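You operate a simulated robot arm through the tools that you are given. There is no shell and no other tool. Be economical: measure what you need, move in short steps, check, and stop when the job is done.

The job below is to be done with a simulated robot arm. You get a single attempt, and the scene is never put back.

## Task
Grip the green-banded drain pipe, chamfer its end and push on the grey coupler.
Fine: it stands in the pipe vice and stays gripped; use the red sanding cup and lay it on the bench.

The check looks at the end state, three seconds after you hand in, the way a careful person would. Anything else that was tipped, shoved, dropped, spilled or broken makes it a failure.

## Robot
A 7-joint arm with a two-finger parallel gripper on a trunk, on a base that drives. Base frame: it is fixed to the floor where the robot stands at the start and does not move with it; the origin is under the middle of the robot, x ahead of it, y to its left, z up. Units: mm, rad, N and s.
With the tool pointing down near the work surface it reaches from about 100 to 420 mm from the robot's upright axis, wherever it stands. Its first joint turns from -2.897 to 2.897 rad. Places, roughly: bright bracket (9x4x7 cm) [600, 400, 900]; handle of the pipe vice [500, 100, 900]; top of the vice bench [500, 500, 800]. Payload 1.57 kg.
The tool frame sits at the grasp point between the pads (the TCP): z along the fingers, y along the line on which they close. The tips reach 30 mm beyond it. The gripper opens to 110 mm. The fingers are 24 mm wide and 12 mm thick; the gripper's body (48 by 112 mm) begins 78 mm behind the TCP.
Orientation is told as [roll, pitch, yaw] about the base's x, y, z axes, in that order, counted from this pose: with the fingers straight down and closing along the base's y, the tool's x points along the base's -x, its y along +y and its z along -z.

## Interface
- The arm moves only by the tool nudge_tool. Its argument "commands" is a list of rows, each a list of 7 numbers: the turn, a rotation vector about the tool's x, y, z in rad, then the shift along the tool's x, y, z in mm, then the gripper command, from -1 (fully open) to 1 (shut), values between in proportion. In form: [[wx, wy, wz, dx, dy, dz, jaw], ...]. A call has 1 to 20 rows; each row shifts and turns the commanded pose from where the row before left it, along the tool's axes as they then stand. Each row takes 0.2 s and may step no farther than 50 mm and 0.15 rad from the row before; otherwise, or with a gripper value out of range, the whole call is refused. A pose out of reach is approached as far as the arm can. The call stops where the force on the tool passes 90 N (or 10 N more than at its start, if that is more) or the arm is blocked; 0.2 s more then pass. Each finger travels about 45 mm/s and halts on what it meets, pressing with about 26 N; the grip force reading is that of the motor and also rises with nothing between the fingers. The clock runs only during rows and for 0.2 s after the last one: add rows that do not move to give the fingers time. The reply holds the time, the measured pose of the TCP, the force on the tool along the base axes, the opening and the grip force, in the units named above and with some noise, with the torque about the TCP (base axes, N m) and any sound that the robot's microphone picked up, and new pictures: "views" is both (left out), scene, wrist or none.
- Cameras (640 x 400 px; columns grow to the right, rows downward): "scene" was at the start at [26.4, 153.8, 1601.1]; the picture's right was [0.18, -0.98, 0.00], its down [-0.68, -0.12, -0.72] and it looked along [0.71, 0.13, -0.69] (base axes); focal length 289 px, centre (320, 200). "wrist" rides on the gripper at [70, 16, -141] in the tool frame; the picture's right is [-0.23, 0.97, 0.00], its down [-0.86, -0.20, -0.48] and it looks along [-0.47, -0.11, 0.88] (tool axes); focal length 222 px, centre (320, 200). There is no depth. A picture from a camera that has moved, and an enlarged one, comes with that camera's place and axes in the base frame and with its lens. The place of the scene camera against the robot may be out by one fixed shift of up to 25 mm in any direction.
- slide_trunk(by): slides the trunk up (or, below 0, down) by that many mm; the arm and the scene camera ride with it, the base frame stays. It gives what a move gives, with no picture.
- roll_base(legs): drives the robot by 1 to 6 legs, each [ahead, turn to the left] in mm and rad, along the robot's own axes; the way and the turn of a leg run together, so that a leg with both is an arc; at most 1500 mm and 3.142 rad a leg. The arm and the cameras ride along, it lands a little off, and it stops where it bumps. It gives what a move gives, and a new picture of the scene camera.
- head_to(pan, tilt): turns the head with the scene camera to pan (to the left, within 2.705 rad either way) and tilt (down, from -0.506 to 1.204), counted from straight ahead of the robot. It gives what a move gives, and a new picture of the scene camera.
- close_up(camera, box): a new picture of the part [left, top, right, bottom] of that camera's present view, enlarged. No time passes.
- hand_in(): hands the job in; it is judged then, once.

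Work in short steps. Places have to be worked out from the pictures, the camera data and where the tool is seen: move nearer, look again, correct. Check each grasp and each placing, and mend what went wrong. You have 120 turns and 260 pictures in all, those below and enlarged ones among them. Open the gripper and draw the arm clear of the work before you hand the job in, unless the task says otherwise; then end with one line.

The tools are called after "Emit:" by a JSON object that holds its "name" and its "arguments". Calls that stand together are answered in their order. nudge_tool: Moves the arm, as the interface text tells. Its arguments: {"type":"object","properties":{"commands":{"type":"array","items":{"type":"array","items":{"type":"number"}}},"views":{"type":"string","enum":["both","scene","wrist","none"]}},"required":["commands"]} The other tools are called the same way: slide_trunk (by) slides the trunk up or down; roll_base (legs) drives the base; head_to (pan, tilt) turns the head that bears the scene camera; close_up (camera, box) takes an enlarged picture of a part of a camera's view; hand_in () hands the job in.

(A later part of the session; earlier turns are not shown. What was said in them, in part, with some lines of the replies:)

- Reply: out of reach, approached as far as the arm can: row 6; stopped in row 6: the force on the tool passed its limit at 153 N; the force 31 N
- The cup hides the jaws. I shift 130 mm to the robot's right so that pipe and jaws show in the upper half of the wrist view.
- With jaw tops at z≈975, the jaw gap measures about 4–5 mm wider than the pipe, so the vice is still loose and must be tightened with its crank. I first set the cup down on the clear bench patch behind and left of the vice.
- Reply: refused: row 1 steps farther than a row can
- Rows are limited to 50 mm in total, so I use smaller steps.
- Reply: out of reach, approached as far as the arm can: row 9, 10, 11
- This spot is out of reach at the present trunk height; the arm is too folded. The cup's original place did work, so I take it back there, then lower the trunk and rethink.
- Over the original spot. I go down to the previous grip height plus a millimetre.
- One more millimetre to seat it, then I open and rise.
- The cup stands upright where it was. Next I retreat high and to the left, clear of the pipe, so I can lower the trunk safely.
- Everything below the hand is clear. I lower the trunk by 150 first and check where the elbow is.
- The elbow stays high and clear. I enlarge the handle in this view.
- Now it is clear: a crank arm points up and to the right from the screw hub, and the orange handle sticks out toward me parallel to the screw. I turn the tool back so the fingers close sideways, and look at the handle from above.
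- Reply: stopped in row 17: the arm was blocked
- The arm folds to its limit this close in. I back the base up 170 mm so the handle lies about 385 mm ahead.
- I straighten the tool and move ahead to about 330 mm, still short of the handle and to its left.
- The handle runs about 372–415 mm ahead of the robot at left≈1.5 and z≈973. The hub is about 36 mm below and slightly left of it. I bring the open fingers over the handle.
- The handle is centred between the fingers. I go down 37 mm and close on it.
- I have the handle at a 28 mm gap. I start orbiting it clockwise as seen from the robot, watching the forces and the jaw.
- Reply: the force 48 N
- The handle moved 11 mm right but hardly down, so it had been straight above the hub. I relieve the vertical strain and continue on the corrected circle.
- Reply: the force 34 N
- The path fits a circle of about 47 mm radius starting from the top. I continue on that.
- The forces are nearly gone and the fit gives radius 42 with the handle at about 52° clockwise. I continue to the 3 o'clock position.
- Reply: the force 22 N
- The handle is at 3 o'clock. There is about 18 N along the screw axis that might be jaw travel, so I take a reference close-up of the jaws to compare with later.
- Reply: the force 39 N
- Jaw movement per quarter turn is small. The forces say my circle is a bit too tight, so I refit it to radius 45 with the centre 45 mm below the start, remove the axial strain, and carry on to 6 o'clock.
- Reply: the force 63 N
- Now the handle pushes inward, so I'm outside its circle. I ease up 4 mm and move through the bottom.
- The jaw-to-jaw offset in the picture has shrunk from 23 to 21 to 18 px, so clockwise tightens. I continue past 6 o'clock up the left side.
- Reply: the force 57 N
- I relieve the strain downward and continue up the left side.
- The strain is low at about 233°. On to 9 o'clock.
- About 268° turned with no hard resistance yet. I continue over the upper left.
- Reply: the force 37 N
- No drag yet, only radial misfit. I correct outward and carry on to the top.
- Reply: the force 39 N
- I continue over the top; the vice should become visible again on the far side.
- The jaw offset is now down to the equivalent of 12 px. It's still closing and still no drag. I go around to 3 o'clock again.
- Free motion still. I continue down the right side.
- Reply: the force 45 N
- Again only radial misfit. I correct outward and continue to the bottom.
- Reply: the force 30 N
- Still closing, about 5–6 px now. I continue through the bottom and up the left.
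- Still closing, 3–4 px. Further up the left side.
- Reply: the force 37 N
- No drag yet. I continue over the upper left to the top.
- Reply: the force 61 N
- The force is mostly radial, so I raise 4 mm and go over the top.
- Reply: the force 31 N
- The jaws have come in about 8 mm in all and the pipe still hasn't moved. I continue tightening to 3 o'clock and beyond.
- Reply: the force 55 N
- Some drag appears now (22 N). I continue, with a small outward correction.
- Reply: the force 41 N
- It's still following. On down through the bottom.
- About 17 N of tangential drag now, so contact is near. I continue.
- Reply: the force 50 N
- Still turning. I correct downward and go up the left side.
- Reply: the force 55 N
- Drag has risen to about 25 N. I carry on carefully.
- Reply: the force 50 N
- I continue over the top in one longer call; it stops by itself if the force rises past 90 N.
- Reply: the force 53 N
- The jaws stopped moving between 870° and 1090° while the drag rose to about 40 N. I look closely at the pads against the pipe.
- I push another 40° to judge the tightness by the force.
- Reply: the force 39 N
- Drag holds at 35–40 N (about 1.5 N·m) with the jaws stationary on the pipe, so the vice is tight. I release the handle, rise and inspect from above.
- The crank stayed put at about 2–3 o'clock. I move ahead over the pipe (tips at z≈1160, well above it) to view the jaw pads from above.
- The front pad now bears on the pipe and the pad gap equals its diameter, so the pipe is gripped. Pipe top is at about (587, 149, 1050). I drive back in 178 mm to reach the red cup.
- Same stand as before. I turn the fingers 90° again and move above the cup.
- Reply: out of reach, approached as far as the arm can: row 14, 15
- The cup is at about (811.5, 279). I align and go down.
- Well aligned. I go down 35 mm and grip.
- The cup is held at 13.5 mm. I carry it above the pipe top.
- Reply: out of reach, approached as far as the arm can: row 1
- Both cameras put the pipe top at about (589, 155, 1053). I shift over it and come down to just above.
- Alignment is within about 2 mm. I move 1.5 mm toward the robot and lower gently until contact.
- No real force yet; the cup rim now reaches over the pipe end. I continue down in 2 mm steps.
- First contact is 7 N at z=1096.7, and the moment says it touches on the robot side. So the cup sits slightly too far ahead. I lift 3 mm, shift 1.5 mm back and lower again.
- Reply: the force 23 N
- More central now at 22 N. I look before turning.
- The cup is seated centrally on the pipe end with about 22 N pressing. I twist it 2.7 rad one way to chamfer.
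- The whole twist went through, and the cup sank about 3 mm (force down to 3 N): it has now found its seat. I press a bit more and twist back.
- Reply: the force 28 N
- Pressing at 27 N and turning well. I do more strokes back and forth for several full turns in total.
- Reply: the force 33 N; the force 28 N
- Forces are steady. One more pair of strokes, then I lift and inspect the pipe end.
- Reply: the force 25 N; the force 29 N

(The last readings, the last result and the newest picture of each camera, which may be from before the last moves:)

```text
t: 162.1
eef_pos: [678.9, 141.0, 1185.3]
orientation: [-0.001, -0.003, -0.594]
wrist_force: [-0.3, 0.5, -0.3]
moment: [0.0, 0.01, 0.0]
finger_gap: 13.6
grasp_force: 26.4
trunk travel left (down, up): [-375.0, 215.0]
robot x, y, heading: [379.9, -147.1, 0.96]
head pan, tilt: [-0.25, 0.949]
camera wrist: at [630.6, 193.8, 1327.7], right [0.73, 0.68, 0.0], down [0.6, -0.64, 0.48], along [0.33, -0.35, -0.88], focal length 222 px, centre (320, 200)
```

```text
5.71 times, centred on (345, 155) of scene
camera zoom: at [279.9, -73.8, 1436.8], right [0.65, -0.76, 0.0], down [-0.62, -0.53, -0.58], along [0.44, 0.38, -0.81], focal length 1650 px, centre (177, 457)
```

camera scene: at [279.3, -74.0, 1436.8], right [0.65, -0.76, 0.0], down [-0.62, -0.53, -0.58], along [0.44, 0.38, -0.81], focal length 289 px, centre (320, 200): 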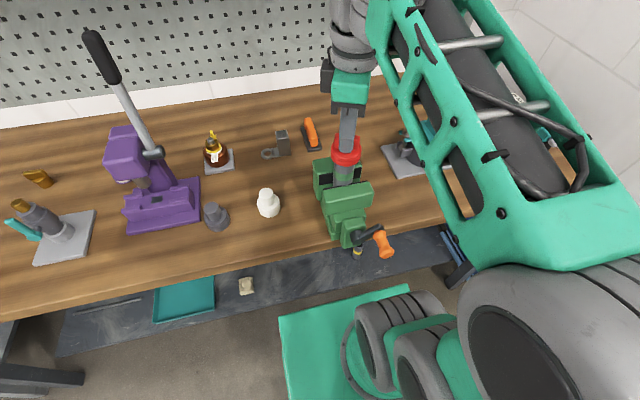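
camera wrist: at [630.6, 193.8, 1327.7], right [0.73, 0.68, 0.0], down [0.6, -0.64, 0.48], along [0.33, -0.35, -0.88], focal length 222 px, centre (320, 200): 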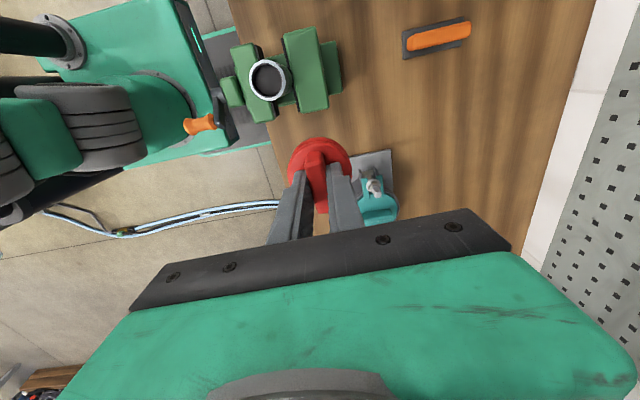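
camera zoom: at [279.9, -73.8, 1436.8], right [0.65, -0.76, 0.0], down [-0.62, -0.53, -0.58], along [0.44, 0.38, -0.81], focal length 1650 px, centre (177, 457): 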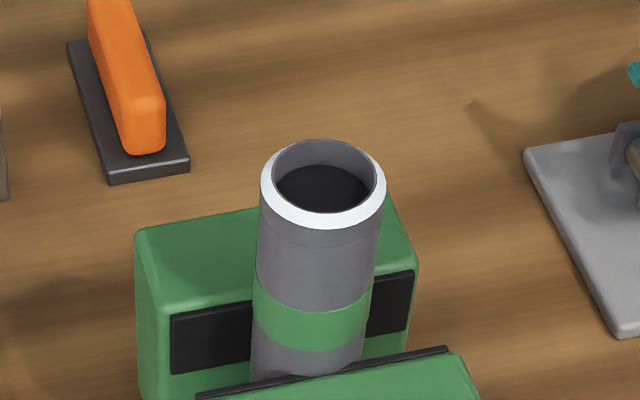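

The pipe end now shows a clean white chamfer all round and the burrs are gone. I return the cup to its place on the bench.

Emit:
{"name": "nudge_tool", "arguments": {"commands": [[0, 0, 0, -6, 32, 0, 1], [0, 0, 0, -6, 32, 0, 1], [0, 0, 0, -6, 32, 10, 1], [0, 0, 0, -5, 31, 15, 1], [0, 0, 0, -5, 31, 15, 1], [0, 0, 0, -5, 31, 15, 1], [0, 0, 0, 0, 0, 40, 1], [0, 0, 0, 0, 0, 40, 1], [0, 0, 0, 0, 0, 0, 1], [0, 0, 0, 0, 0, 0, 1]], "views": "wrist"}}

```text
t: 164.2
eef_pos: [810.1, 277.1, 1051.9]
orientation: [0.003, -0.002, -0.594]
wrist_force: [0.2, 0.2, -2.4]
moment: [0.04, -0.02, -0.01]
finger_gap: 13.4
grasp_force: 25.5
trunk travel left (down, up): [-375.0, 215.0]
robot x, y, heading: [378.2, -143.3, 0.966]
head pan, tilt: [-0.25, 0.949]
camera wrist: at [760.4, 329.9, 1193.8], right [0.73, 0.68, 0.0], down [0.6, -0.64, 0.48], along [0.33, -0.35, -0.88], focal length 222 px, centre (320, 200)
```

wrist: 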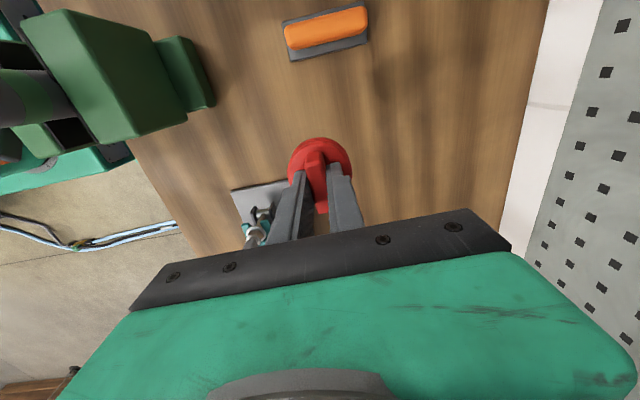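

I go down to about 911 and then feel for contact.

Emit:
{"name": "nudge_tool", "arguments": {"commands": [[0, 0, 0, 0, 0, 40, 1], [0, 0, 0, 0, 0, 40, 1], [0, 0, 0, 0, 0, 40, 1], [0, 0, 0, 0, 0, 18, 1], [0, 0, 0, 0, 0, 2, 1], [0, 0, 0, 0, 0, 0, 1]], "views": "none"}}

```text
t: 165.7
eef_pos: [809.6, 279.6, 909.6]
orientation: [0.003, -0.001, -0.593]
wrist_force: [-1.1, -0.3, -1.4]
moment: [0.01, -0.02, -0.02]
finger_gap: 13.4
grasp_force: 25.8
trunk travel left (down, up): [-375.0, 215.0]
robot x, y, heading: [378.8, -148.8, 0.958]
head pan, tilt: [-0.25, 0.949]
```

Emit:
{"name": "nudge_tool", "arguments": {"commands": [[0, 0, 0, 0, 0, 1, 1], [0, 0, 0, 0, 0, 1, 1], [0, 0, 0, 0, 0, 0, 1]], "views": "none"}}

```text
t: 166.4
eef_pos: [809.7, 278.4, 908.7]
orientation: [0.001, -0.002, -0.595]
wrist_force: [0.6, -0.5, -2.1]
moment: [0.01, 0.0, 0.01]
finger_gap: 13.5
grasp_force: 26.0
trunk travel left (down, up): [-375.0, 215.0]
robot x, y, heading: [381.3, -148.8, 0.964]
head pan, tilt: [-0.25, 0.949]
```

No contact yet, so I go on in 1 mm steps.

Emit:
{"name": "nudge_tool", "arguments": {"commands": [[0, 0, 0, 0, 0, 1, 1], [0, 0, 0, 0, 0, 1, 1], [0, 0, 0, 0, 0, 1, 1], [0, 0, 0, 0, 0, 0, 1]], "views": "none"}}

```text
t: 167.4
eef_pos: [811.2, 279.5, 907.2]
orientation: [0.0, -0.002, -0.594]
wrist_force: [-0.4, 0.9, -0.9]
moment: [0.0, -0.02, 0.0]
finger_gap: 13.4
grasp_force: 25.9
trunk travel left (down, up): [-375.0, 215.0]
robot x, y, heading: [380.7, -145.0, 0.964]
head pan, tilt: [-0.25, 0.949]
```

The weight reading is easing. I go one more millimetre, open, and rise with a look.

Emit:
{"name": "nudge_tool", "arguments": {"commands": [[0, 0, 0, 0, 0, 1, 1], [0, 0, 0, 0, 0, 0.5, 1], [0, 0, 0, 0, 0, 0, 0.7], [0, 0, 0, 0, 0, 0, 0.4], [0, 0, 0, 0, 0, 0, 0.2], [0, 0, 0, 0, 0, 0, 0.2], [0, 0, 0, 0, 0, -40, 0.2], [0, 0, 0, 0, 0, -45, 0], [0, 0, 0, 0, 0, -45, -0.5], [0, 0, 0, 0, 0, -45, -1], [0, 0, 0, 0, 0, -45, -1], [0, 0, 0, 0, 0, 0, -1]], "views": "wrist"}}

```text
t: 170.1
eef_pos: [810.9, 278.9, 1126.5]
orientation: [0.0, -0.003, -0.595]
wrist_force: [-0.4, 0.3, 0.2]
moment: [-0.02, 0.02, -0.01]
finger_gap: 109.8
grasp_force: 0.1
trunk travel left (down, up): [-375.0, 215.0]
robot x, y, heading: [380.1, -146.3, 0.959]
head pan, tilt: [-0.25, 0.949]
camera wrist: at [762.0, 330.9, 1267.7], right [0.73, 0.68, 0.0], down [0.6, -0.64, 0.48], along [0.33, -0.35, -0.88], focal length 222 px, centre (320, 200)
```

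wrist: 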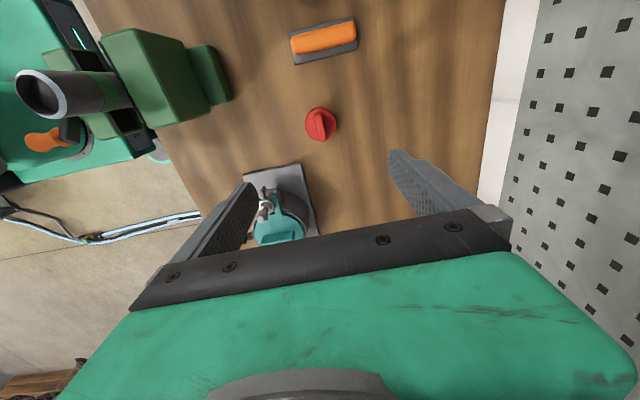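

The cup is back upright on the bench. Now to the grey coupler at about (386, 346): I travel high toward it and look.

Emit:
{"name": "nudge_tool", "arguments": {"commands": [[0, 0, 0, 0, -30, -30, -1], [0, 0, 0, 10, -35, -20, -1], [0, 0, 0, 35, -25, 0, -1], [0, 0, 0, 38, -25, 0, -1], [0, 0, 0, 38, -20, 0, -1], [0, 0, 0, 38, -20, 0, -1], [0, 0, 0, 38, -20, 0, -1], [0, 0, 0, 38, -20, 0, -1], [0, 0, 0, 38, 0, 0, -1], [0, 0, 0, 0, 0, 0, -1]], "views": "both"}}

```text
t: 172.2
eef_pos: [474.2, 272.6, 1173.7]
orientation: [0.0, 0.0, -0.593]
wrist_force: [-0.4, 0.2, -0.4]
moment: [-0.01, -0.02, -0.03]
finger_gap: 109.9
grasp_force: 0.0
trunk travel left (down, up): [-375.0, 215.0]
robot x, y, heading: [376.7, -143.9, 0.968]
head pan, tilt: [-0.25, 0.949]
camera scene: at [279.3, -73.3, 1436.8], right [0.65, -0.76, 0.0], down [-0.62, -0.53, -0.58], along [0.44, 0.38, -0.81], focal length 289 px, centre (320, 200)
camera wrist: at [425.2, 325.9, 1316.2], right [0.73, 0.68, 0.0], down [0.6, -0.64, 0.48], along [0.33, -0.35, -0.88], focal length 222 px, centre (320, 200)
```

scene: 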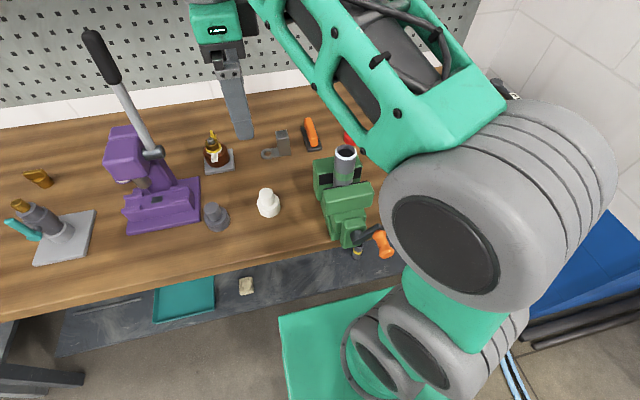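
wrist: 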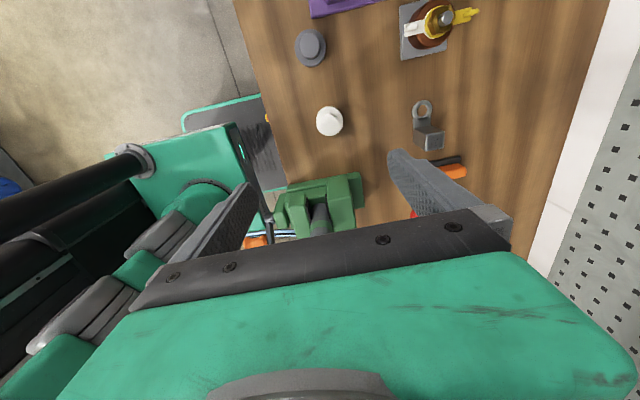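

The coupler is at (385, 348). I enlarge it to see which way up it stands and its size.

Emit:
{"name": "close_up", "arguments": {"camera": "scene", "box": [190, 180, 290, 240]}}

Emit:
{"name": "close_up", "arguments": {"camera": "wrist", "box": [270, 10, 370, 90]}}

```text
6.40 times, centred on (240, 210) of scene
camera zoom: at [279.3, -73.3, 1436.8], right [0.65, -0.76, 0.0], down [-0.62, -0.53, -0.58], along [0.44, 0.38, -0.81], focal length 1848 px, centre (832, 136)
```

zoom: 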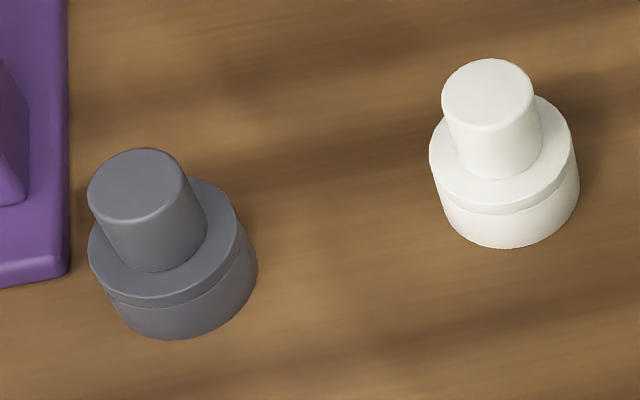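

```text
5.00 times, centred on (320, 50) of wrist
camera zoom: at [425.2, 325.9, 1316.2], right [0.73, 0.68, 0.0], down [0.6, -0.64, 0.48], along [0.33, -0.35, -0.88], focal length 1111 px, centre (320, 950)
```

zoom: 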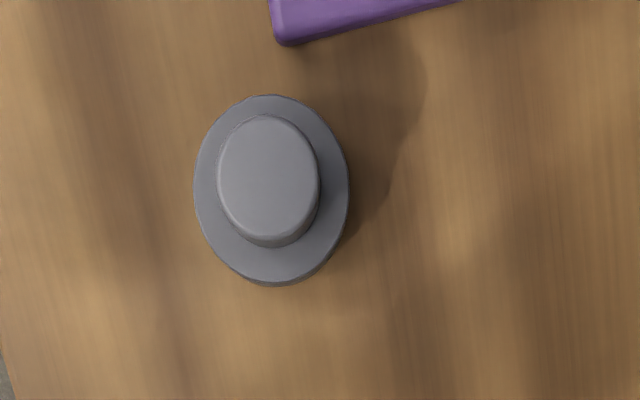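

The coupler stands with its socket down: about 50 mm base, about 32 mm spigot on top, total about 65 mm high. I move over it at z≈1020.

Emit:
{"name": "nudge_tool", "arguments": {"commands": [[0, 0, 0, 29, 3, 0, -1], [0, 0, 0, 29, 3, 0, -1], [0, 0, 0, 29, 3, 0, -1], [0, 0, 0, 28, 3, 0, -1], [0, 0, 0, 0, 0, 40, -1], [0, 0, 0, 0, 0, 40, -1], [0, 0, 0, 0, 0, 40, -1], [0, 0, 0, 0, 0, 30, -1], [0, 0, 0, 0, 0, 0, -1]], "views": "both"}}

```text
t: 174.2
eef_pos: [385.3, 345.9, 1027.6]
orientation: [0.001, -0.002, -0.592]
wrist_force: [-0.6, 0.5, 0.0]
moment: [0.03, -0.01, 0.01]
finger_gap: 110.0
grasp_force: 0.0
trunk travel left (down, up): [-375.0, 215.0]
robot x, y, heading: [378.0, -149.0, 0.962]
head pan, tilt: [-0.25, 0.949]
camera scene: at [279.4, -73.6, 1436.8], right [0.65, -0.76, 0.0], down [-0.62, -0.53, -0.58], along [0.44, 0.38, -0.81], focal length 289 px, centre (320, 200)
camera wrist: at [336.9, 398.6, 1168.2], right [0.73, 0.68, 0.0], down [0.6, -0.64, 0.48], along [0.33, -0.35, -0.88], focal length 222 px, centre (320, 200)
```

scene: 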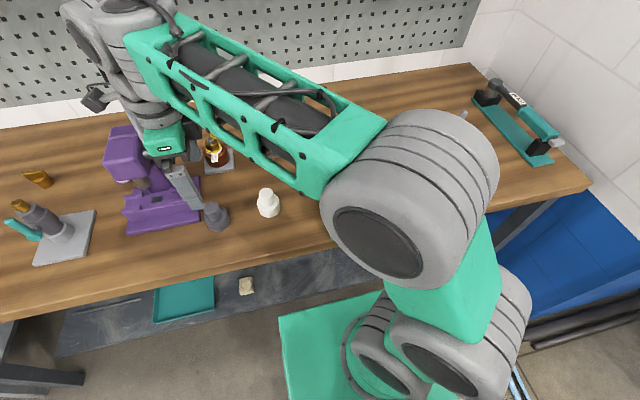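
wrist: 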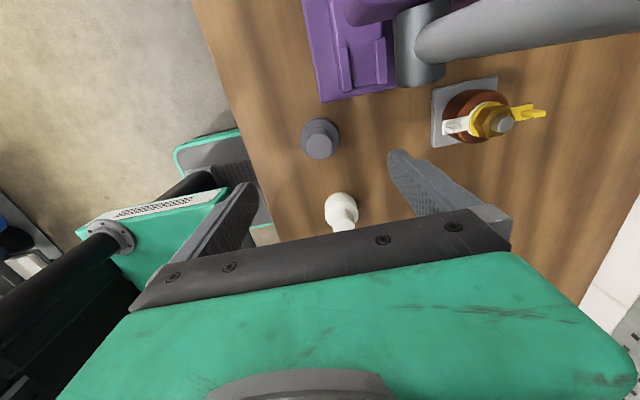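

The spigot top triangulates to (384.4, 347.1) at z≈907. I go down to TCP z≈917, keeping the tips just above the shoulder.

Emit:
{"name": "nudge_tool", "arguments": {"commands": [[0, 0, 0, 1.4, 0.5, 40, -1], [0, 0, 0, 0, 0, 40, -0.8], [0, 0, 0, 0, 0, 20, -0.4], [0, 0, 0, 0, 0, 5, -0.2], [0, 0, 0, 0, 0, 0, -0.2], [0, 0, 0, 0, 0, 0, -0.2]], "views": "both"}}

Emit:
{"name": "close_up", "arguments": {"camera": "scene", "box": [160, 170, 270, 240]}}

```text
t: 175.7
eef_pos: [387.5, 344.0, 920.5]
orientation: [0.001, -0.002, -0.594]
wrist_force: [0.5, 0.9, -0.6]
moment: [-0.02, 0.0, 0.0]
finger_gap: 65.9
grasp_force: 0.1
trunk travel left (down, up): [-375.0, 215.0]
robot x, y, heading: [379.3, -144.7, 0.959]
head pan, tilt: [-0.25, 0.949]
camera scene: at [279.4, -73.7, 1436.8], right [0.65, -0.76, 0.0], down [-0.62, -0.53, -0.58], along [0.44, 0.38, -0.81], focal length 289 px, centre (320, 200)
camera wrist: at [338.0, 397.6, 1062.2], right [0.73, 0.68, 0.0], down [0.6, -0.64, 0.48], along [0.33, -0.35, -0.88], focal length 222 px, centre (320, 200)
```

scene: 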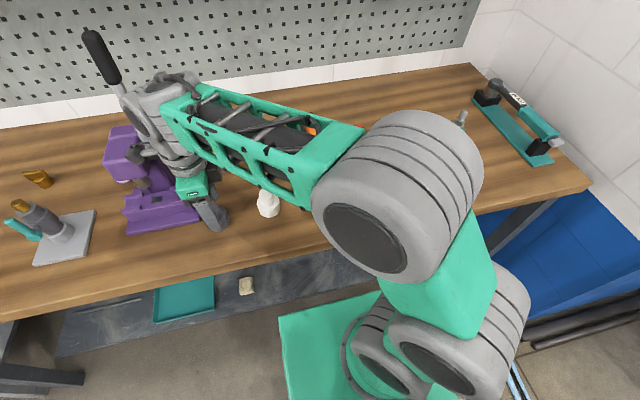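
wrist: 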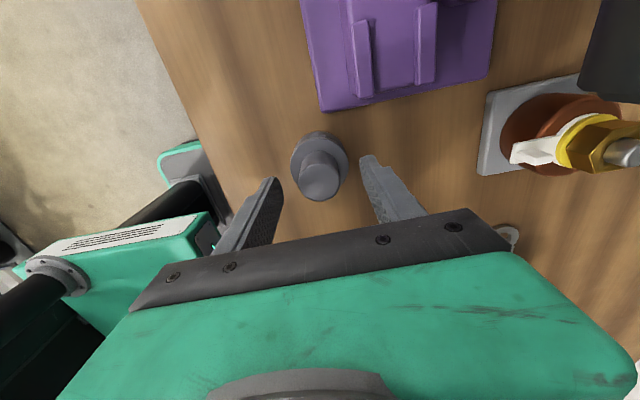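

```text
5.71 times, centred on (215, 205) of scene
camera zoom: at [279.4, -73.7, 1436.8], right [0.65, -0.76, 0.0], down [-0.62, -0.53, -0.58], along [0.44, 0.38, -0.81], focal length 1650 px, centre (920, 171)
```

zoom: 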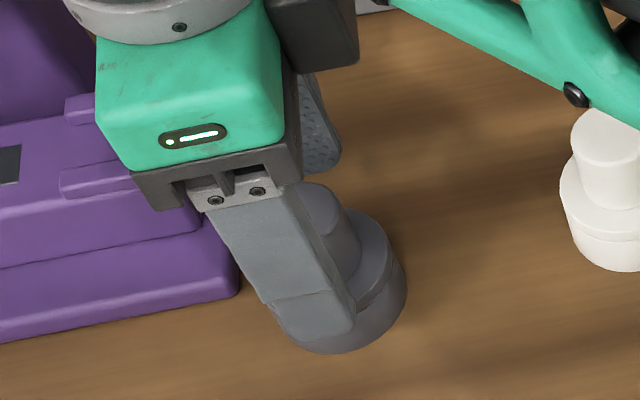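

The spigot sits between the fingers, about 3 mm off along the tool. I correct, lower 3 mm and close.

Emit:
{"name": "nudge_tool", "arguments": {"commands": [[0, 0, 0, 3, 2, 0, -0.2], [0, 0, 0, 0, 0, 3, -0.2], [0, 0, 0, 0, 0, 0, 0.2], [0, 0, 0, 0, 0, 0, 0.6], [0, 0, 0, 0, 0, 0, 1], [0, 0, 0, 0, 0, 0, 1], [0, 0, 0, 0, 0, 0, 1]], "views": "wrist"}}

Emit:
{"name": "close_up", "arguments": {"camera": "wrist", "box": [250, 110, 390, 220]}}

```text
t: 177.2
eef_pos: [385.9, 348.0, 918.4]
orientation: [0.001, -0.002, -0.594]
wrist_force: [0.4, 1.5, 1.2]
moment: [0.0, -0.02, 0.0]
finger_gap: 30.6
grasp_force: 26.5
trunk travel left (down, up): [-375.0, 215.0]
robot x, y, heading: [380.1, -147.1, 0.96]
head pan, tilt: [-0.25, 0.949]
camera wrist: at [336.1, 400.6, 1058.6], right [0.73, 0.68, 0.0], down [0.6, -0.64, 0.48], along [0.33, -0.35, -0.88], focal length 222 px, centre (320, 200)
```

wrist: 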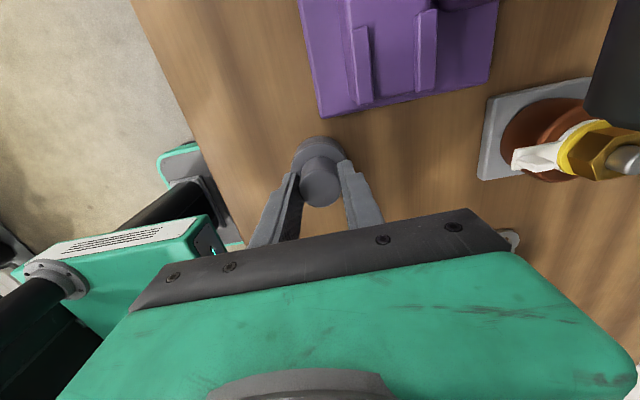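

```text
3.64 times, centred on (320, 165) of wrist
camera zoom: at [336.1, 400.6, 1058.6], right [0.73, 0.68, 0.0], down [0.6, -0.64, 0.48], along [0.33, -0.35, -0.88], focal length 808 px, centre (320, 327)
```

zoom: 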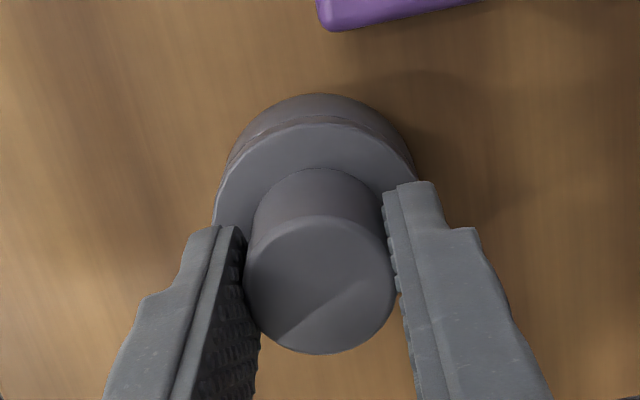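

Gripped at 30.6 mm. The coupler axis sits about 2.3 mm toward tool +x of the TCP. I lift and carry it high to above the pipe.

Emit:
{"name": "nudge_tool", "arguments": {"commands": [[0, 0, 0, 0, 0, -10, 1], [0, 0, 0, 0, 0, -40, 1], [0, 0, 0, 0, 0, -45, 1], [0, 0, 0, 0, 0, -45, 1], [0, 0, 0, 0, 0, -45, 1], [0, 0, 0, 0, 0, -45, 1], [0, 0, 0, 0, 0, -30, 1], [0, 0, 0, -40, -7, 0, 1], [0, 0, 0, -40, -7, 0, 1], [0, 0, 0, -40, -7, 0, 1], [0, 0, 0, -40, -7, 0, 1], [0, 0, 0, -40, -7, 0, 1], [0, 0, 0, -40, -7, 0, 1], [0, 0, 0, -41, -7.7, 0, 1], [0, 0, 0, 0, 0, 0, 1], [0, 0, 0, 0, 0, 0, 1]], "views": "both"}}

Emit:
{"name": "close_up", "arguments": {"camera": "scene", "box": [295, 90, 385, 190]}}

```text
t: 180.7
eef_pos: [590.5, 147.5, 1176.7]
orientation: [0.001, -0.002, -0.593]
wrist_force: [-0.2, 0.5, 0.0]
moment: [-0.01, 0.01, 0.0]
finger_gap: 30.7
grasp_force: 25.8
trunk travel left (down, up): [-375.0, 215.0]
robot x, y, heading: [382.4, -147.3, 0.96]
head pan, tilt: [-0.25, 0.949]
camera scene: at [279.4, -73.7, 1436.8], right [0.65, -0.76, 0.0], down [-0.62, -0.53, -0.58], along [0.44, 0.38, -0.81], focal length 289 px, centre (320, 200)
camera wrist: at [542.0, 199.8, 1317.9], right [0.73, 0.68, 0.0], down [0.6, -0.64, 0.48], along [0.33, -0.35, -0.88], focal length 222 px, centre (320, 200)
```

scene: 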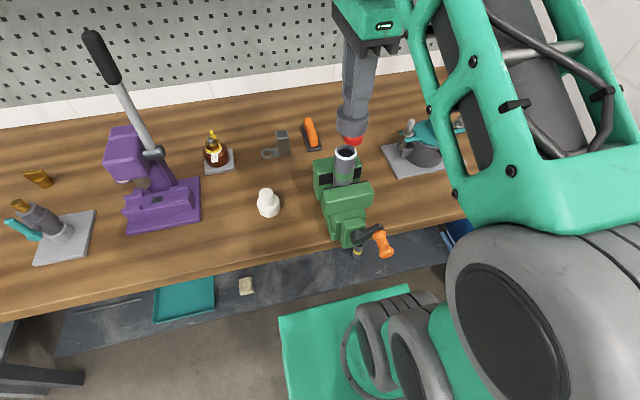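
wrist: 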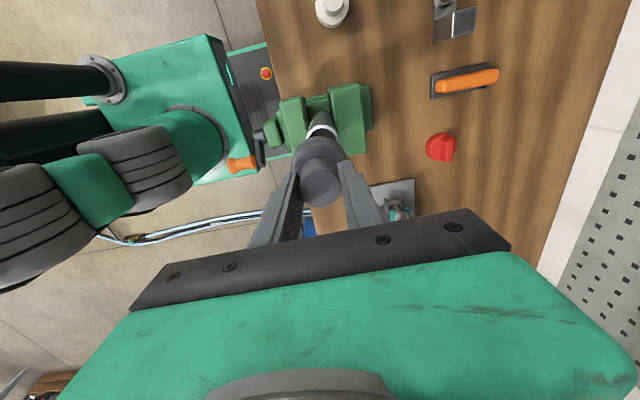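

```text
4.00 times, centred on (340, 140) of scene
camera zoom: at [279.4, -73.7, 1436.8], right [0.65, -0.76, 0.0], down [-0.62, -0.53, -0.58], along [0.44, 0.38, -0.81], focal length 1155 px, centre (240, 440)
```

zoom: 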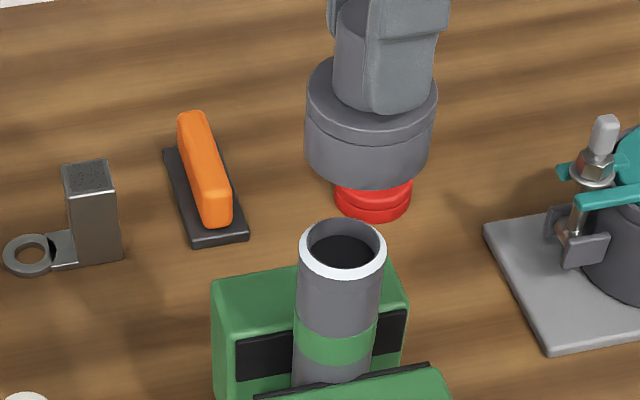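

From the scene view the coupler looks about 6 mm too far to the right of the pipe. I cross-check with a wrist close-up.

Emit:
{"name": "close_up", "arguments": {"camera": "wrist", "box": [270, 90, 370, 210]}}

```text
3.33 times, centred on (320, 150) of wrist
camera zoom: at [542.0, 199.8, 1317.9], right [0.73, 0.68, 0.0], down [0.6, -0.64, 0.48], along [0.33, -0.35, -0.88], focal length 740 px, centre (320, 367)
```

zoom: 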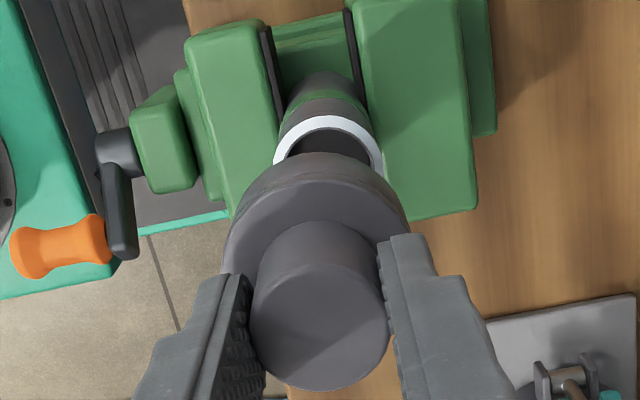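

The two views disagree by a few mm. I take a middle correction, lower to just above the pipe end, where parallax is small, and look again.

Emit:
{"name": "nudge_tool", "arguments": {"commands": [[0, 0, 0, 2, 1.5, 0, 1], [0, 0, 0, 0, 0, 25, 1], [0, 0, 0, 0, 0, 25, 1], [0, 0, 0, 0, 0, 5, 1], [0, 0, 0, 0, 0, 0, 1], [0, 0, 0, 0, 0, 0, 1]], "views": "none"}}

Emit:
{"name": "close_up", "arguments": {"camera": "scene", "box": [310, 110, 380, 190]}}

Emit:
{"name": "close_up", "arguments": {"camera": "wrist", "box": [270, 90, 370, 210]}}

```text
t: 182.1
eef_pos: [587.6, 150.8, 1123.4]
orientation: [0.001, -0.001, -0.593]
wrist_force: [-0.6, -0.8, -1.2]
moment: [-0.03, 0.0, -0.01]
finger_gap: 30.5
grasp_force: 25.8
trunk travel left (down, up): [-375.0, 215.0]
robot x, y, heading: [380.3, -145.8, 0.959]
head pan, tilt: [-0.25, 0.949]
```

```text
5.00 times, centred on (345, 150) of scene
camera zoom: at [279.5, -73.8, 1436.8], right [0.65, -0.76, 0.0], down [-0.62, -0.53, -0.58], along [0.44, 0.38, -0.81], focal length 1443 px, centre (195, 450)
```

zoom: 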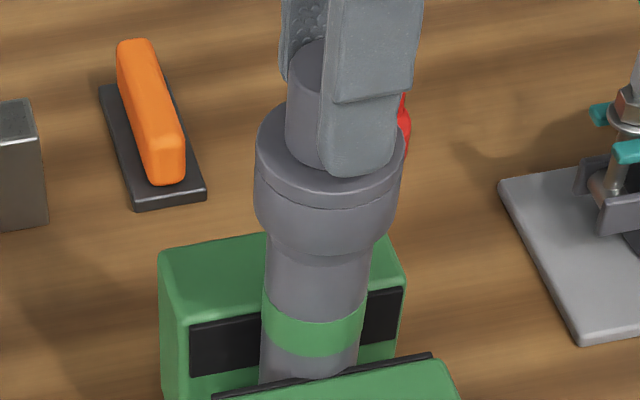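

```text
3.33 times, centred on (320, 150) of wrist
camera zoom: at [538.7, 203.7, 1263.9], right [0.73, 0.68, 0.0], down [0.6, -0.64, 0.48], along [0.33, -0.35, -0.88], focal length 740 px, centre (320, 367)
```

zoom: 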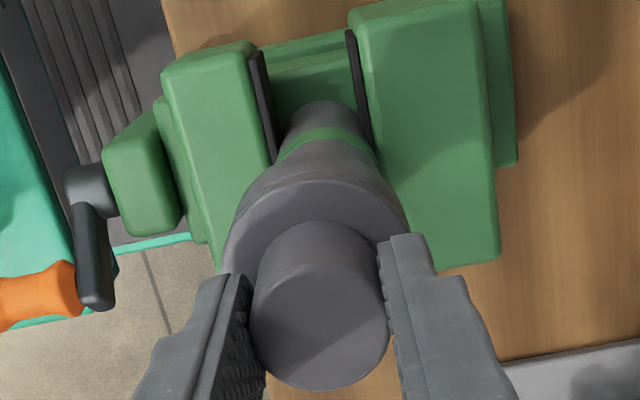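

Lateral alignment is now good; about 1.5 mm forward remains. I correct and lower gently until contact.

Emit:
{"name": "nudge_tool", "arguments": {"commands": [[0, 0, 0, -0.5, 1.4, 0, 1], [0, 0, 0, 0, 0, 4, 1], [0, 0, 0, 0, 0, 4, 1], [0, 0, 0, 0, 0, 3, 1], [0, 0, 0, 0, 0, 2, 1], [0, 0, 0, 0, 0, 0, 1]], "views": "none"}}

```text
t: 183.4
eef_pos: [589.8, 153.4, 1109.6]
orientation: [-0.001, -0.001, -0.593]
wrist_force: [-0.2, 0.3, -0.4]
moment: [-0.02, 0.02, -0.02]
finger_gap: 30.6
grasp_force: 26.1
trunk travel left (down, up): [-375.0, 215.0]
robot x, y, heading: [383.6, -147.0, 0.964]
head pan, tilt: [-0.25, 0.949]
```

Still free; I continue in 2 mm steps.

Emit:
{"name": "nudge_tool", "arguments": {"commands": [[0, 0, 0, 0, 0, 2, 1], [0, 0, 0, 0, 0, 2, 1], [0, 0, 0, 0, 0, 0, 1]], "views": "none"}}

```text
t: 184.2
eef_pos: [591.0, 152.9, 1105.6]
orientation: [0.0, -0.003, -0.593]
wrist_force: [0.4, -0.1, -0.8]
moment: [0.0, -0.01, 0.02]
finger_gap: 30.7
grasp_force: 26.2
trunk travel left (down, up): [-375.0, 215.0]
robot x, y, heading: [375.7, -143.1, 0.966]
head pan, tilt: [-0.25, 0.949]
```

Emit:
{"name": "nudge_tool", "arguments": {"commands": [[0, 0, 0, 0, 0, 2, 1], [0, 0, 0, 0, 0, 2, 1], [0, 0, 0, 0, 0, 2, 1], [0, 0, 0, 0, 0, 0, 1]], "views": "none"}}

Emit:
{"name": "close_up", "arguments": {"camera": "scene", "box": [310, 110, 380, 190]}}

```text
t: 185.2
eef_pos: [591.8, 153.9, 1098.9]
orientation: [0.005, -0.002, -0.595]
wrist_force: [1.5, 2.1, 12.8]
moment: [-0.2, 0.21, 0.02]
finger_gap: 30.7
grasp_force: 25.4
trunk travel left (down, up): [-375.0, 215.0]
robot x, y, heading: [380.7, -148.5, 0.964]
head pan, tilt: [-0.25, 0.949]
```

```text
5.00 times, centred on (345, 150) of scene
camera zoom: at [279.5, -73.8, 1437.0], right [0.65, -0.76, 0.0], down [-0.62, -0.53, -0.58], along [0.44, 0.38, -0.81], focal length 1443 px, centre (195, 450)
```

zoom: 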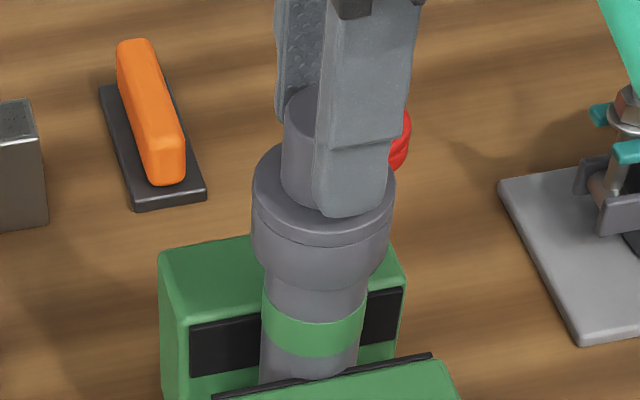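

Contact force is 13 N with the coupler already about 8–10 mm over the pipe end. I push on in small steps, watching force and whether the grip slips.

Emit:
{"name": "nudge_tool", "arguments": {"commands": [[0, 0, 0, 0, 0, 2, 1], [0, 0, 0, 0, 0, 2, 1], [0, 0, 0, 0, 0, 2, 1], [0, 0, 0, 0, 0, 0, 1]], "views": "none"}}

Emit:
{"name": "close_up", "arguments": {"camera": "scene", "box": [310, 110, 380, 190]}}

```text
t: 186.2
eef_pos: [591.3, 152.7, 1093.9]
orientation: [0.002, -0.003, -0.593]
wrist_force: [3.7, 6.8, 19.6]
moment: [-0.11, 0.07, 0.02]
finger_gap: 30.4
grasp_force: 25.9
trunk travel left (down, up): [-375.0, 215.0]
robot x, y, heading: [380.5, -143.8, 0.968]
head pan, tilt: [-0.25, 0.949]
```

```text
5.00 times, centred on (345, 150) of scene
camera zoom: at [279.4, -73.6, 1436.8], right [0.65, -0.76, 0.0], down [-0.62, -0.53, -0.58], along [0.44, 0.38, -0.81], focal length 1443 px, centre (195, 450)
```

zoom: 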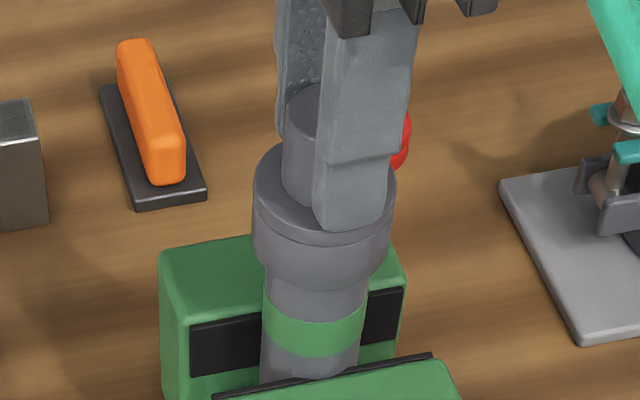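

The fingers slid down on the spigot to the shoulder while the coupler stayed put. Pushing with the tips on its shoulder is actually a firmer push, so I correct 0.7 mm forward and press on.

Emit:
{"name": "nudge_tool", "arguments": {"commands": [[0, 0, 0, 0, 0.7, 1, 1], [0, 0, 0, 0, 0, 2, 1], [0, 0, 0, 0, 0, 2, 1], [0, 0, 0, 0, 0, 2, 1], [0, 0, 0, 0, 0, 0, 1]], "views": "none"}}

Emit:
{"name": "close_up", "arguments": {"camera": "scene", "box": [310, 110, 380, 190]}}

```text
t: 187.4
eef_pos: [591.3, 151.5, 1091.8]
orientation: [0.013, -0.002, -0.593]
wrist_force: [7.2, 8.0, 64.9]
moment: [-1.36, 0.88, 0.01]
finger_gap: 31.3
grasp_force: 25.8
trunk travel left (down, up): [-375.0, 215.0]
robot x, y, heading: [378.7, -145.3, 0.96]
head pan, tilt: [-0.25, 0.949]
```

```text
5.00 times, centred on (345, 150) of scene
camera zoom: at [278.2, -75.6, 1437.3], right [0.65, -0.76, 0.0], down [-0.62, -0.53, -0.58], along [0.44, 0.38, -0.81], focal length 1443 px, centre (195, 450)
```

zoom: 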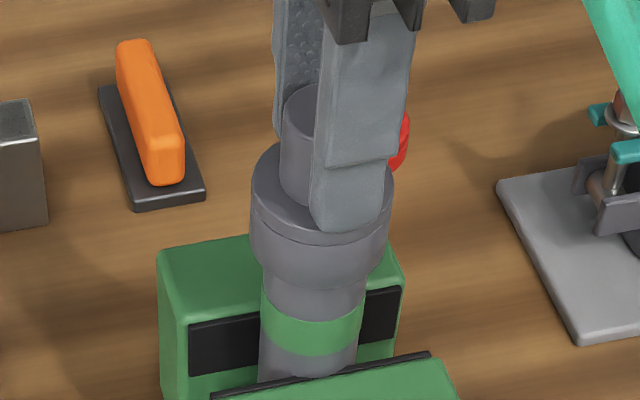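

At 65 N the load is all on the robot-side fingertip, so this push is eccentric and jams. I'll back off, let go of the coupler, which sits over the pipe end, and look at how it sits.

Emit:
{"name": "nudge_tool", "arguments": {"commands": [[0, 0, 0, 0, 0, -4, 1], [0, 0, 0, 0, 0, 0, 0.7], [0, 0, 0, 0, 0, 0, 0.3], [0, 0, 0, 0, 0, 0, 0.1], [0, 0, 0, 0, 0, 0, 0.1], [0, 0, 0, 0, 0, -20, 0.1], [0, 0, 0, 0, 0, -40, 0.1], [0, 0, 0, 0, 0, -30, 0.1], [0, 0, 0, 0, 0, 0, 0.1]], "views": "wrist"}}

Emit:
{"name": "close_up", "arguments": {"camera": "scene", "box": [310, 110, 380, 190]}}

Emit:
{"name": "close_up", "arguments": {"camera": "wrist", "box": [270, 80, 370, 200]}}

```text
t: 189.4
eef_pos: [590.2, 152.5, 1179.0]
orientation: [0.0, -0.003, -0.594]
wrist_force: [-0.4, 0.1, 0.4]
moment: [-0.01, 0.03, -0.01]
finger_gap: 49.3
grasp_force: 0.0
trunk travel left (down, up): [-375.0, 215.0]
robot x, y, heading: [383.5, -150.7, 0.961]
head pan, tilt: [-0.25, 0.949]
camera wrist: at [540.6, 205.8, 1320.2], right [0.73, 0.68, 0.0], down [0.6, -0.64, 0.48], along [0.33, -0.35, -0.88], focal length 222 px, centre (320, 200)
```

wrist: 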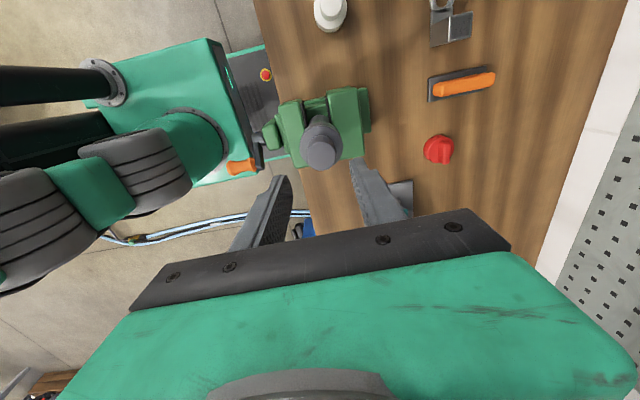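

```text
5.00 times, centred on (345, 150) of scene
camera zoom: at [279.5, -73.8, 1436.8], right [0.65, -0.76, 0.0], down [-0.62, -0.53, -0.58], along [0.44, 0.38, -0.81], focal length 1443 px, centre (195, 450)
```

zoom: 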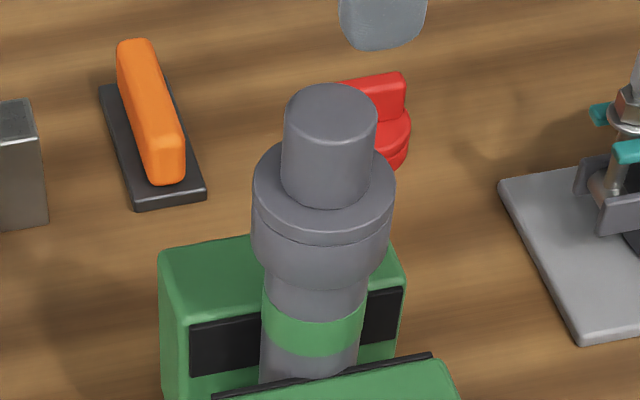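

```text
3.33 times, centred on (320, 140) of wrist
camera zoom: at [540.6, 205.8, 1320.2], right [0.73, 0.68, 0.0], down [0.6, -0.64, 0.48], along [0.33, -0.35, -0.88], focal length 740 px, centre (320, 400)
```

zoom: 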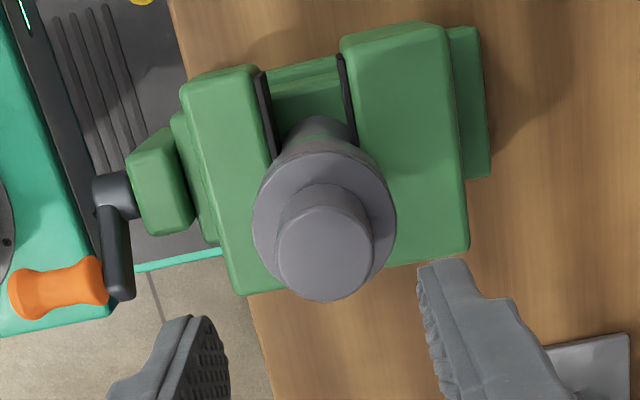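

The coupler sits straight, about 10 mm onto the pipe with its base about 29 mm long, so it needs pushing further. The hand is right above its axis. I close the fingers and press centrally on the spigot top.

Emit:
{"name": "nudge_tool", "arguments": {"commands": [[0, 0, 0, 0, 0, 0, 1], [0, 0, 0, 0, 0, 0, 1], [0, 0, 0, 0, 0, 0, 1], [0, 0, 0, 0, 0, 0, 1], [0, 0, 0, 0, 0, 30, 1], [0, 0, 0, 0, 0, 18, 1], [0, 0, 0, 0, 0, 4, 1], [0, 0, 0, 0, 0, 3, 1], [0, 0, 0, 0, 0, 2, 1], [0, 0, 0, 0, 0, 0, 1]], "views": "none"}}

Emit:
{"name": "close_up", "arguments": {"camera": "scene", "box": [310, 110, 380, 190]}}

```text
t: 191.7
eef_pos: [591.1, 152.5, 1125.2]
orientation: [0.005, -0.001, -0.594]
wrist_force: [-0.4, -0.8, 19.8]
moment: [-0.14, 0.14, -0.01]
finger_gap: 0.1
grasp_force: 21.7
trunk travel left (down, up): [-375.0, 215.0]
robot x, y, heading: [379.4, -147.1, 0.961]
head pan, tilt: [-0.25, 0.949]
```

```text
5.00 times, centred on (345, 150) of scene
camera zoom: at [278.9, -74.4, 1437.1], right [0.65, -0.76, 0.0], down [-0.62, -0.53, -0.58], along [0.44, 0.38, -0.81], focal length 1443 px, centre (195, 450)
```

zoom: 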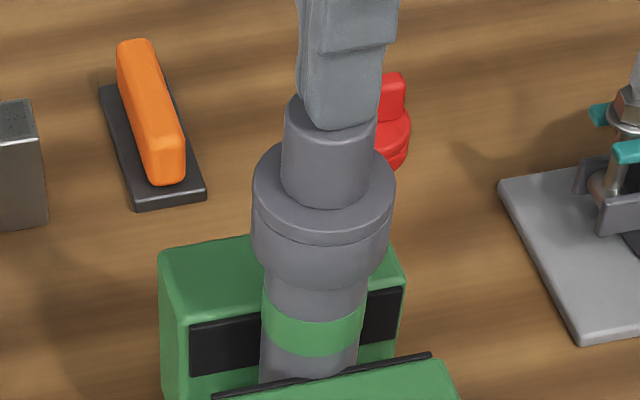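

Contact on the spigot top, nearly central. I press harder in small steps.

Emit:
{"name": "nudge_tool", "arguments": {"commands": [[0, 0, 0, 0, 0, 2, 1], [0, 0, 0, 0, 0, 2, 1], [0, 0, 0, 0, 0, 2, 1], [0, 0, 0, 0, 0, 1, 1], [0, 0, 0, 0, 0, 0, 1]], "views": "none"}}

Emit:
{"name": "close_up", "arguments": {"camera": "scene", "box": [310, 110, 380, 190]}}

```text
t: 192.8
eef_pos: [590.5, 152.7, 1123.6]
orientation: [0.024, -0.003, -0.594]
wrist_force: [5.5, 2.9, 88.0]
moment: [-0.2, -0.02, 0.02]
finger_gap: 0.2
grasp_force: 21.4
trunk travel left (down, up): [-375.0, 215.0]
robot x, y, heading: [379.5, -140.4, 0.959]
head pan, tilt: [-0.25, 0.949]
```

```text
5.00 times, centred on (345, 150) of scene
camera zoom: at [278.1, -76.5, 1437.3], right [0.65, -0.76, 0.0], down [-0.61, -0.53, -0.58], along [0.44, 0.38, -0.81], focal length 1443 px, centre (195, 450)
```

zoom: 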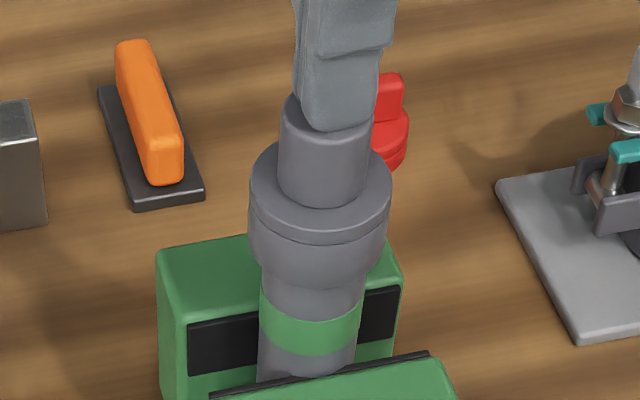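

At 88 N central it doesn't move at all: it slid on freely at first and then met a hard stop. To be sure it's not jammed, I regrip the spigot and twist it under a light push.

Emit:
{"name": "nudge_tool", "arguments": {"commands": [[0, 0, 0, 0, 0, -15, 1], [0, 0, 0, 0, 0, -15, 0.5], [0, 0, 0, 0, 0, 0, 0.1], [0, 0, 0, 0, 0, 0, 0], [0, 0, 0, 0, 0, 0, 0], [0, 0, 0, 0, 0, 25, 0], [0, 0, 0, 0, 0, 25, 0], [0, 0, 0, 0, 0, 7, 0], [0, 0, 0, 0, 0, 0, 0.6], [0, 0, 0, 0, 0, 0, 1], [0, 0, 0, 0, 0, 0, 1], [0, 0, 0, 0, 0, 0, 1]], "views": "none"}}

```text
t: 195.4
eef_pos: [591.7, 153.0, 1088.6]
orientation: [0.002, -0.002, -0.594]
wrist_force: [-4.4, -5.6, -0.8]
moment: [0.29, -0.2, 0.04]
finger_gap: 50.2
grasp_force: 25.9
trunk travel left (down, up): [-375.0, 215.0]
robot x, y, heading: [378.5, -146.2, 0.961]
head pan, tilt: [-0.25, 0.949]
```

The fingers hold the coupler's 50 mm body now, which is a good grip for twisting. I push 3 mm while turning it ±0.3 rad.

Emit:
{"name": "nudge_tool", "arguments": {"commands": [[0, 0, -0.1, 0, 0, 1, 1], [0, 0, -0.1, 0, 0, 1, 1], [0, 0, -0.1, 0, 0, 1, 1], [0, 0, 0.15, 0, 0, 0, 1], [0, 0, 0.15, 0, 0, 0, 1], [0, 0, 0.15, 0, 0, 0, 1], [0, 0, 0.15, 0, 0, 0, 1], [0, 0, -0.15, 0, 0, 0, 1], [0, 0, -0.15, 0, 0, 0, 1], [0, 0, 0, 0, 0, 0, 1]], "views": "none"}}

Emit:
{"name": "close_up", "arguments": {"camera": "scene", "box": [310, 110, 380, 190]}}

```text
t: 197.7
eef_pos: [590.8, 154.1, 1085.8]
orientation: [0.002, -0.001, -0.591]
wrist_force: [-0.5, -1.3, 0.0]
moment: [0.35, -0.26, -0.14]
finger_gap: 50.2
grasp_force: 26.3
trunk travel left (down, up): [-375.0, 215.0]
robot x, y, heading: [380.6, -148.9, 0.959]
head pan, tilt: [-0.25, 0.949]
```

```text
5.00 times, centred on (345, 150) of scene
camera zoom: at [279.5, -73.8, 1436.8], right [0.65, -0.76, 0.0], down [-0.62, -0.53, -0.58], along [0.44, 0.38, -0.81], focal length 1443 px, centre (195, 450)
```

zoom: 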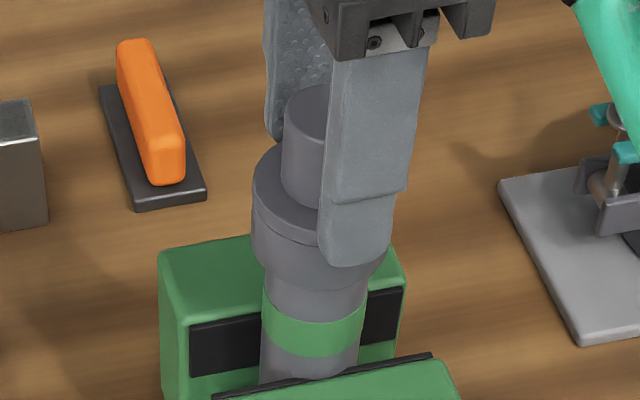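

Nothing sank further even while twisting: the coupler bottom sits about 15 mm below the pipe's end against an inner stop, so it's fully home. I release gently and rise clear.

Emit:
{"name": "nudge_tool", "arguments": {"commands": [[0, 0, 0, 0, 0, 0, 0.3], [0, 0, 0, 0, 0, 0, 0], [0, 0, 0, 0, 0, 0, -0.3], [0, 0, 0, 0, 0, 0, -0.4], [0, 0, 0, 0, 0, -20, -0.4], [0, 0, 0, 0, 0, -40, -0.4], [0, 0, 0, 0, 0, -40, -0.4], [0, 0, 0, 0, 0, -30, -0.4], [0, 0, 0, 30, 0, 0, -0.4], [0, 0, 0, 40, 0, 0, -1], [0, 0, 0, 40, 0, 0, -1], [0, 0, 0, 40, 0, 0, -1], [0, 0, 0, 0, 0, 0, -1]], "views": "both"}}

Emit:
{"name": "close_up", "arguments": {"camera": "scene", "box": [270, 100, 430, 270]}}

```text
t: 200.4
eef_pos: [464.6, 238.3, 1217.2]
orientation: [0.002, -0.001, -0.593]
wrist_force: [-0.2, -0.1, 0.6]
moment: [-0.03, 0.01, 0.0]
finger_gap: 109.8
grasp_force: 0.1
trunk travel left (down, up): [-375.0, 215.0]
robot x, y, heading: [378.9, -146.5, 0.961]
head pan, tilt: [-0.25, 0.949]
camera scene: at [279.3, -73.5, 1436.8], right [0.65, -0.76, 0.0], down [-0.62, -0.53, -0.58], along [0.44, 0.38, -0.81], focal length 289 px, centre (320, 200)
camera wrist: at [416.7, 291.4, 1357.6], right [0.73, 0.68, 0.0], down [0.6, -0.64, 0.48], along [0.33, -0.35, -0.88], focal length 222 px, centre (320, 200)
```

scene: 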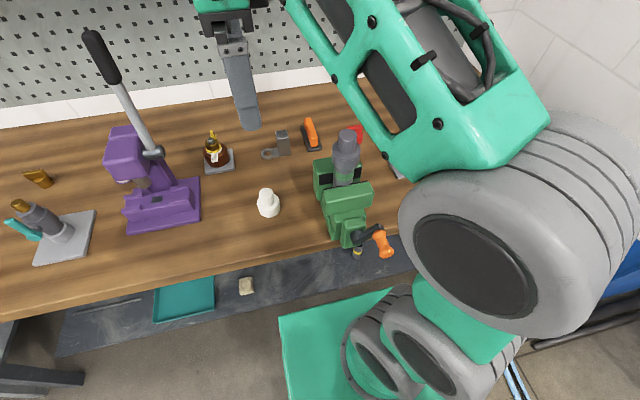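
wrist: 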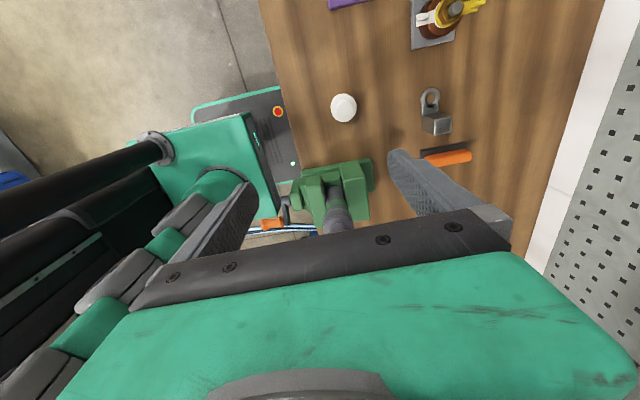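

```text
2.35 times, centred on (350, 185) of scene
camera zoom: at [279.3, -73.5, 1436.8], right [0.65, -0.76, 0.0], down [-0.62, -0.53, -0.58], along [0.44, 0.38, -0.81], focal length 679 px, centre (249, 235)
```

zoom: 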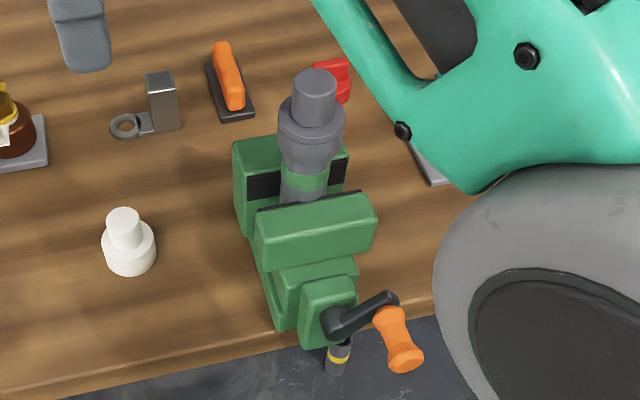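

Everything stands in order: the pipe is gripped in the vice, the coupler is on, and the red cup is on the bench. I back the base away so the arm is clear and take a last look.

Emit:
{"name": "roll_base", "arguments": {"legs": [[-200, 0]]}}

```text
t: 202.0
eef_pos: [352.1, 76.9, 1216.2]
orientation: [0.003, -0.003, -0.592]
wrist_force: [-0.5, -0.3, 0.4]
moment: [0.0, 0.0, -0.01]
finger_gap: 109.9
grasp_force: 0.0
trunk travel left (down, up): [-375.0, 215.0]
robot x, y, heading: [263.8, -307.6, 0.962]
head pan, tilt: [-0.25, 0.949]
camera scene: at [166.1, -236.0, 1436.8], right [0.65, -0.76, 0.0], down [-0.62, -0.53, -0.58], along [0.44, 0.38, -0.81], focal length 289 px, centre (320, 200)
```

scene: 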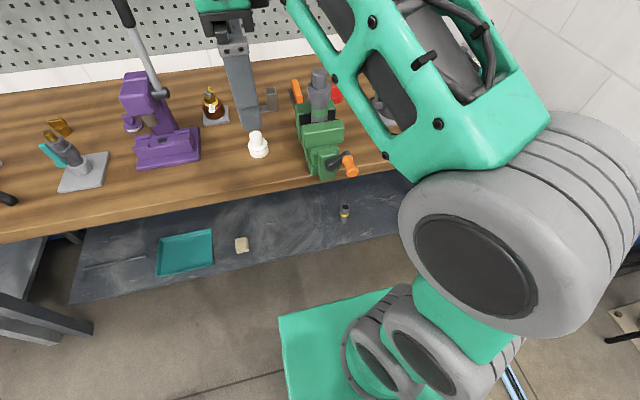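

The robot is clear and nothing has been disturbed, so I hand in.

Emit:
{"name": "hand_in", "arguments": {}}

```text
The job is handed in.
```

The green-banded pipe is tightened in the vice, its end is chamfered all round with the red sanding cup, and the grey coupler is pushed on to a hard stop about 15 mm down; the cup is back on the bench, and nothing I could see was disturbed, though the gripper bumped the wall shelf once early on.
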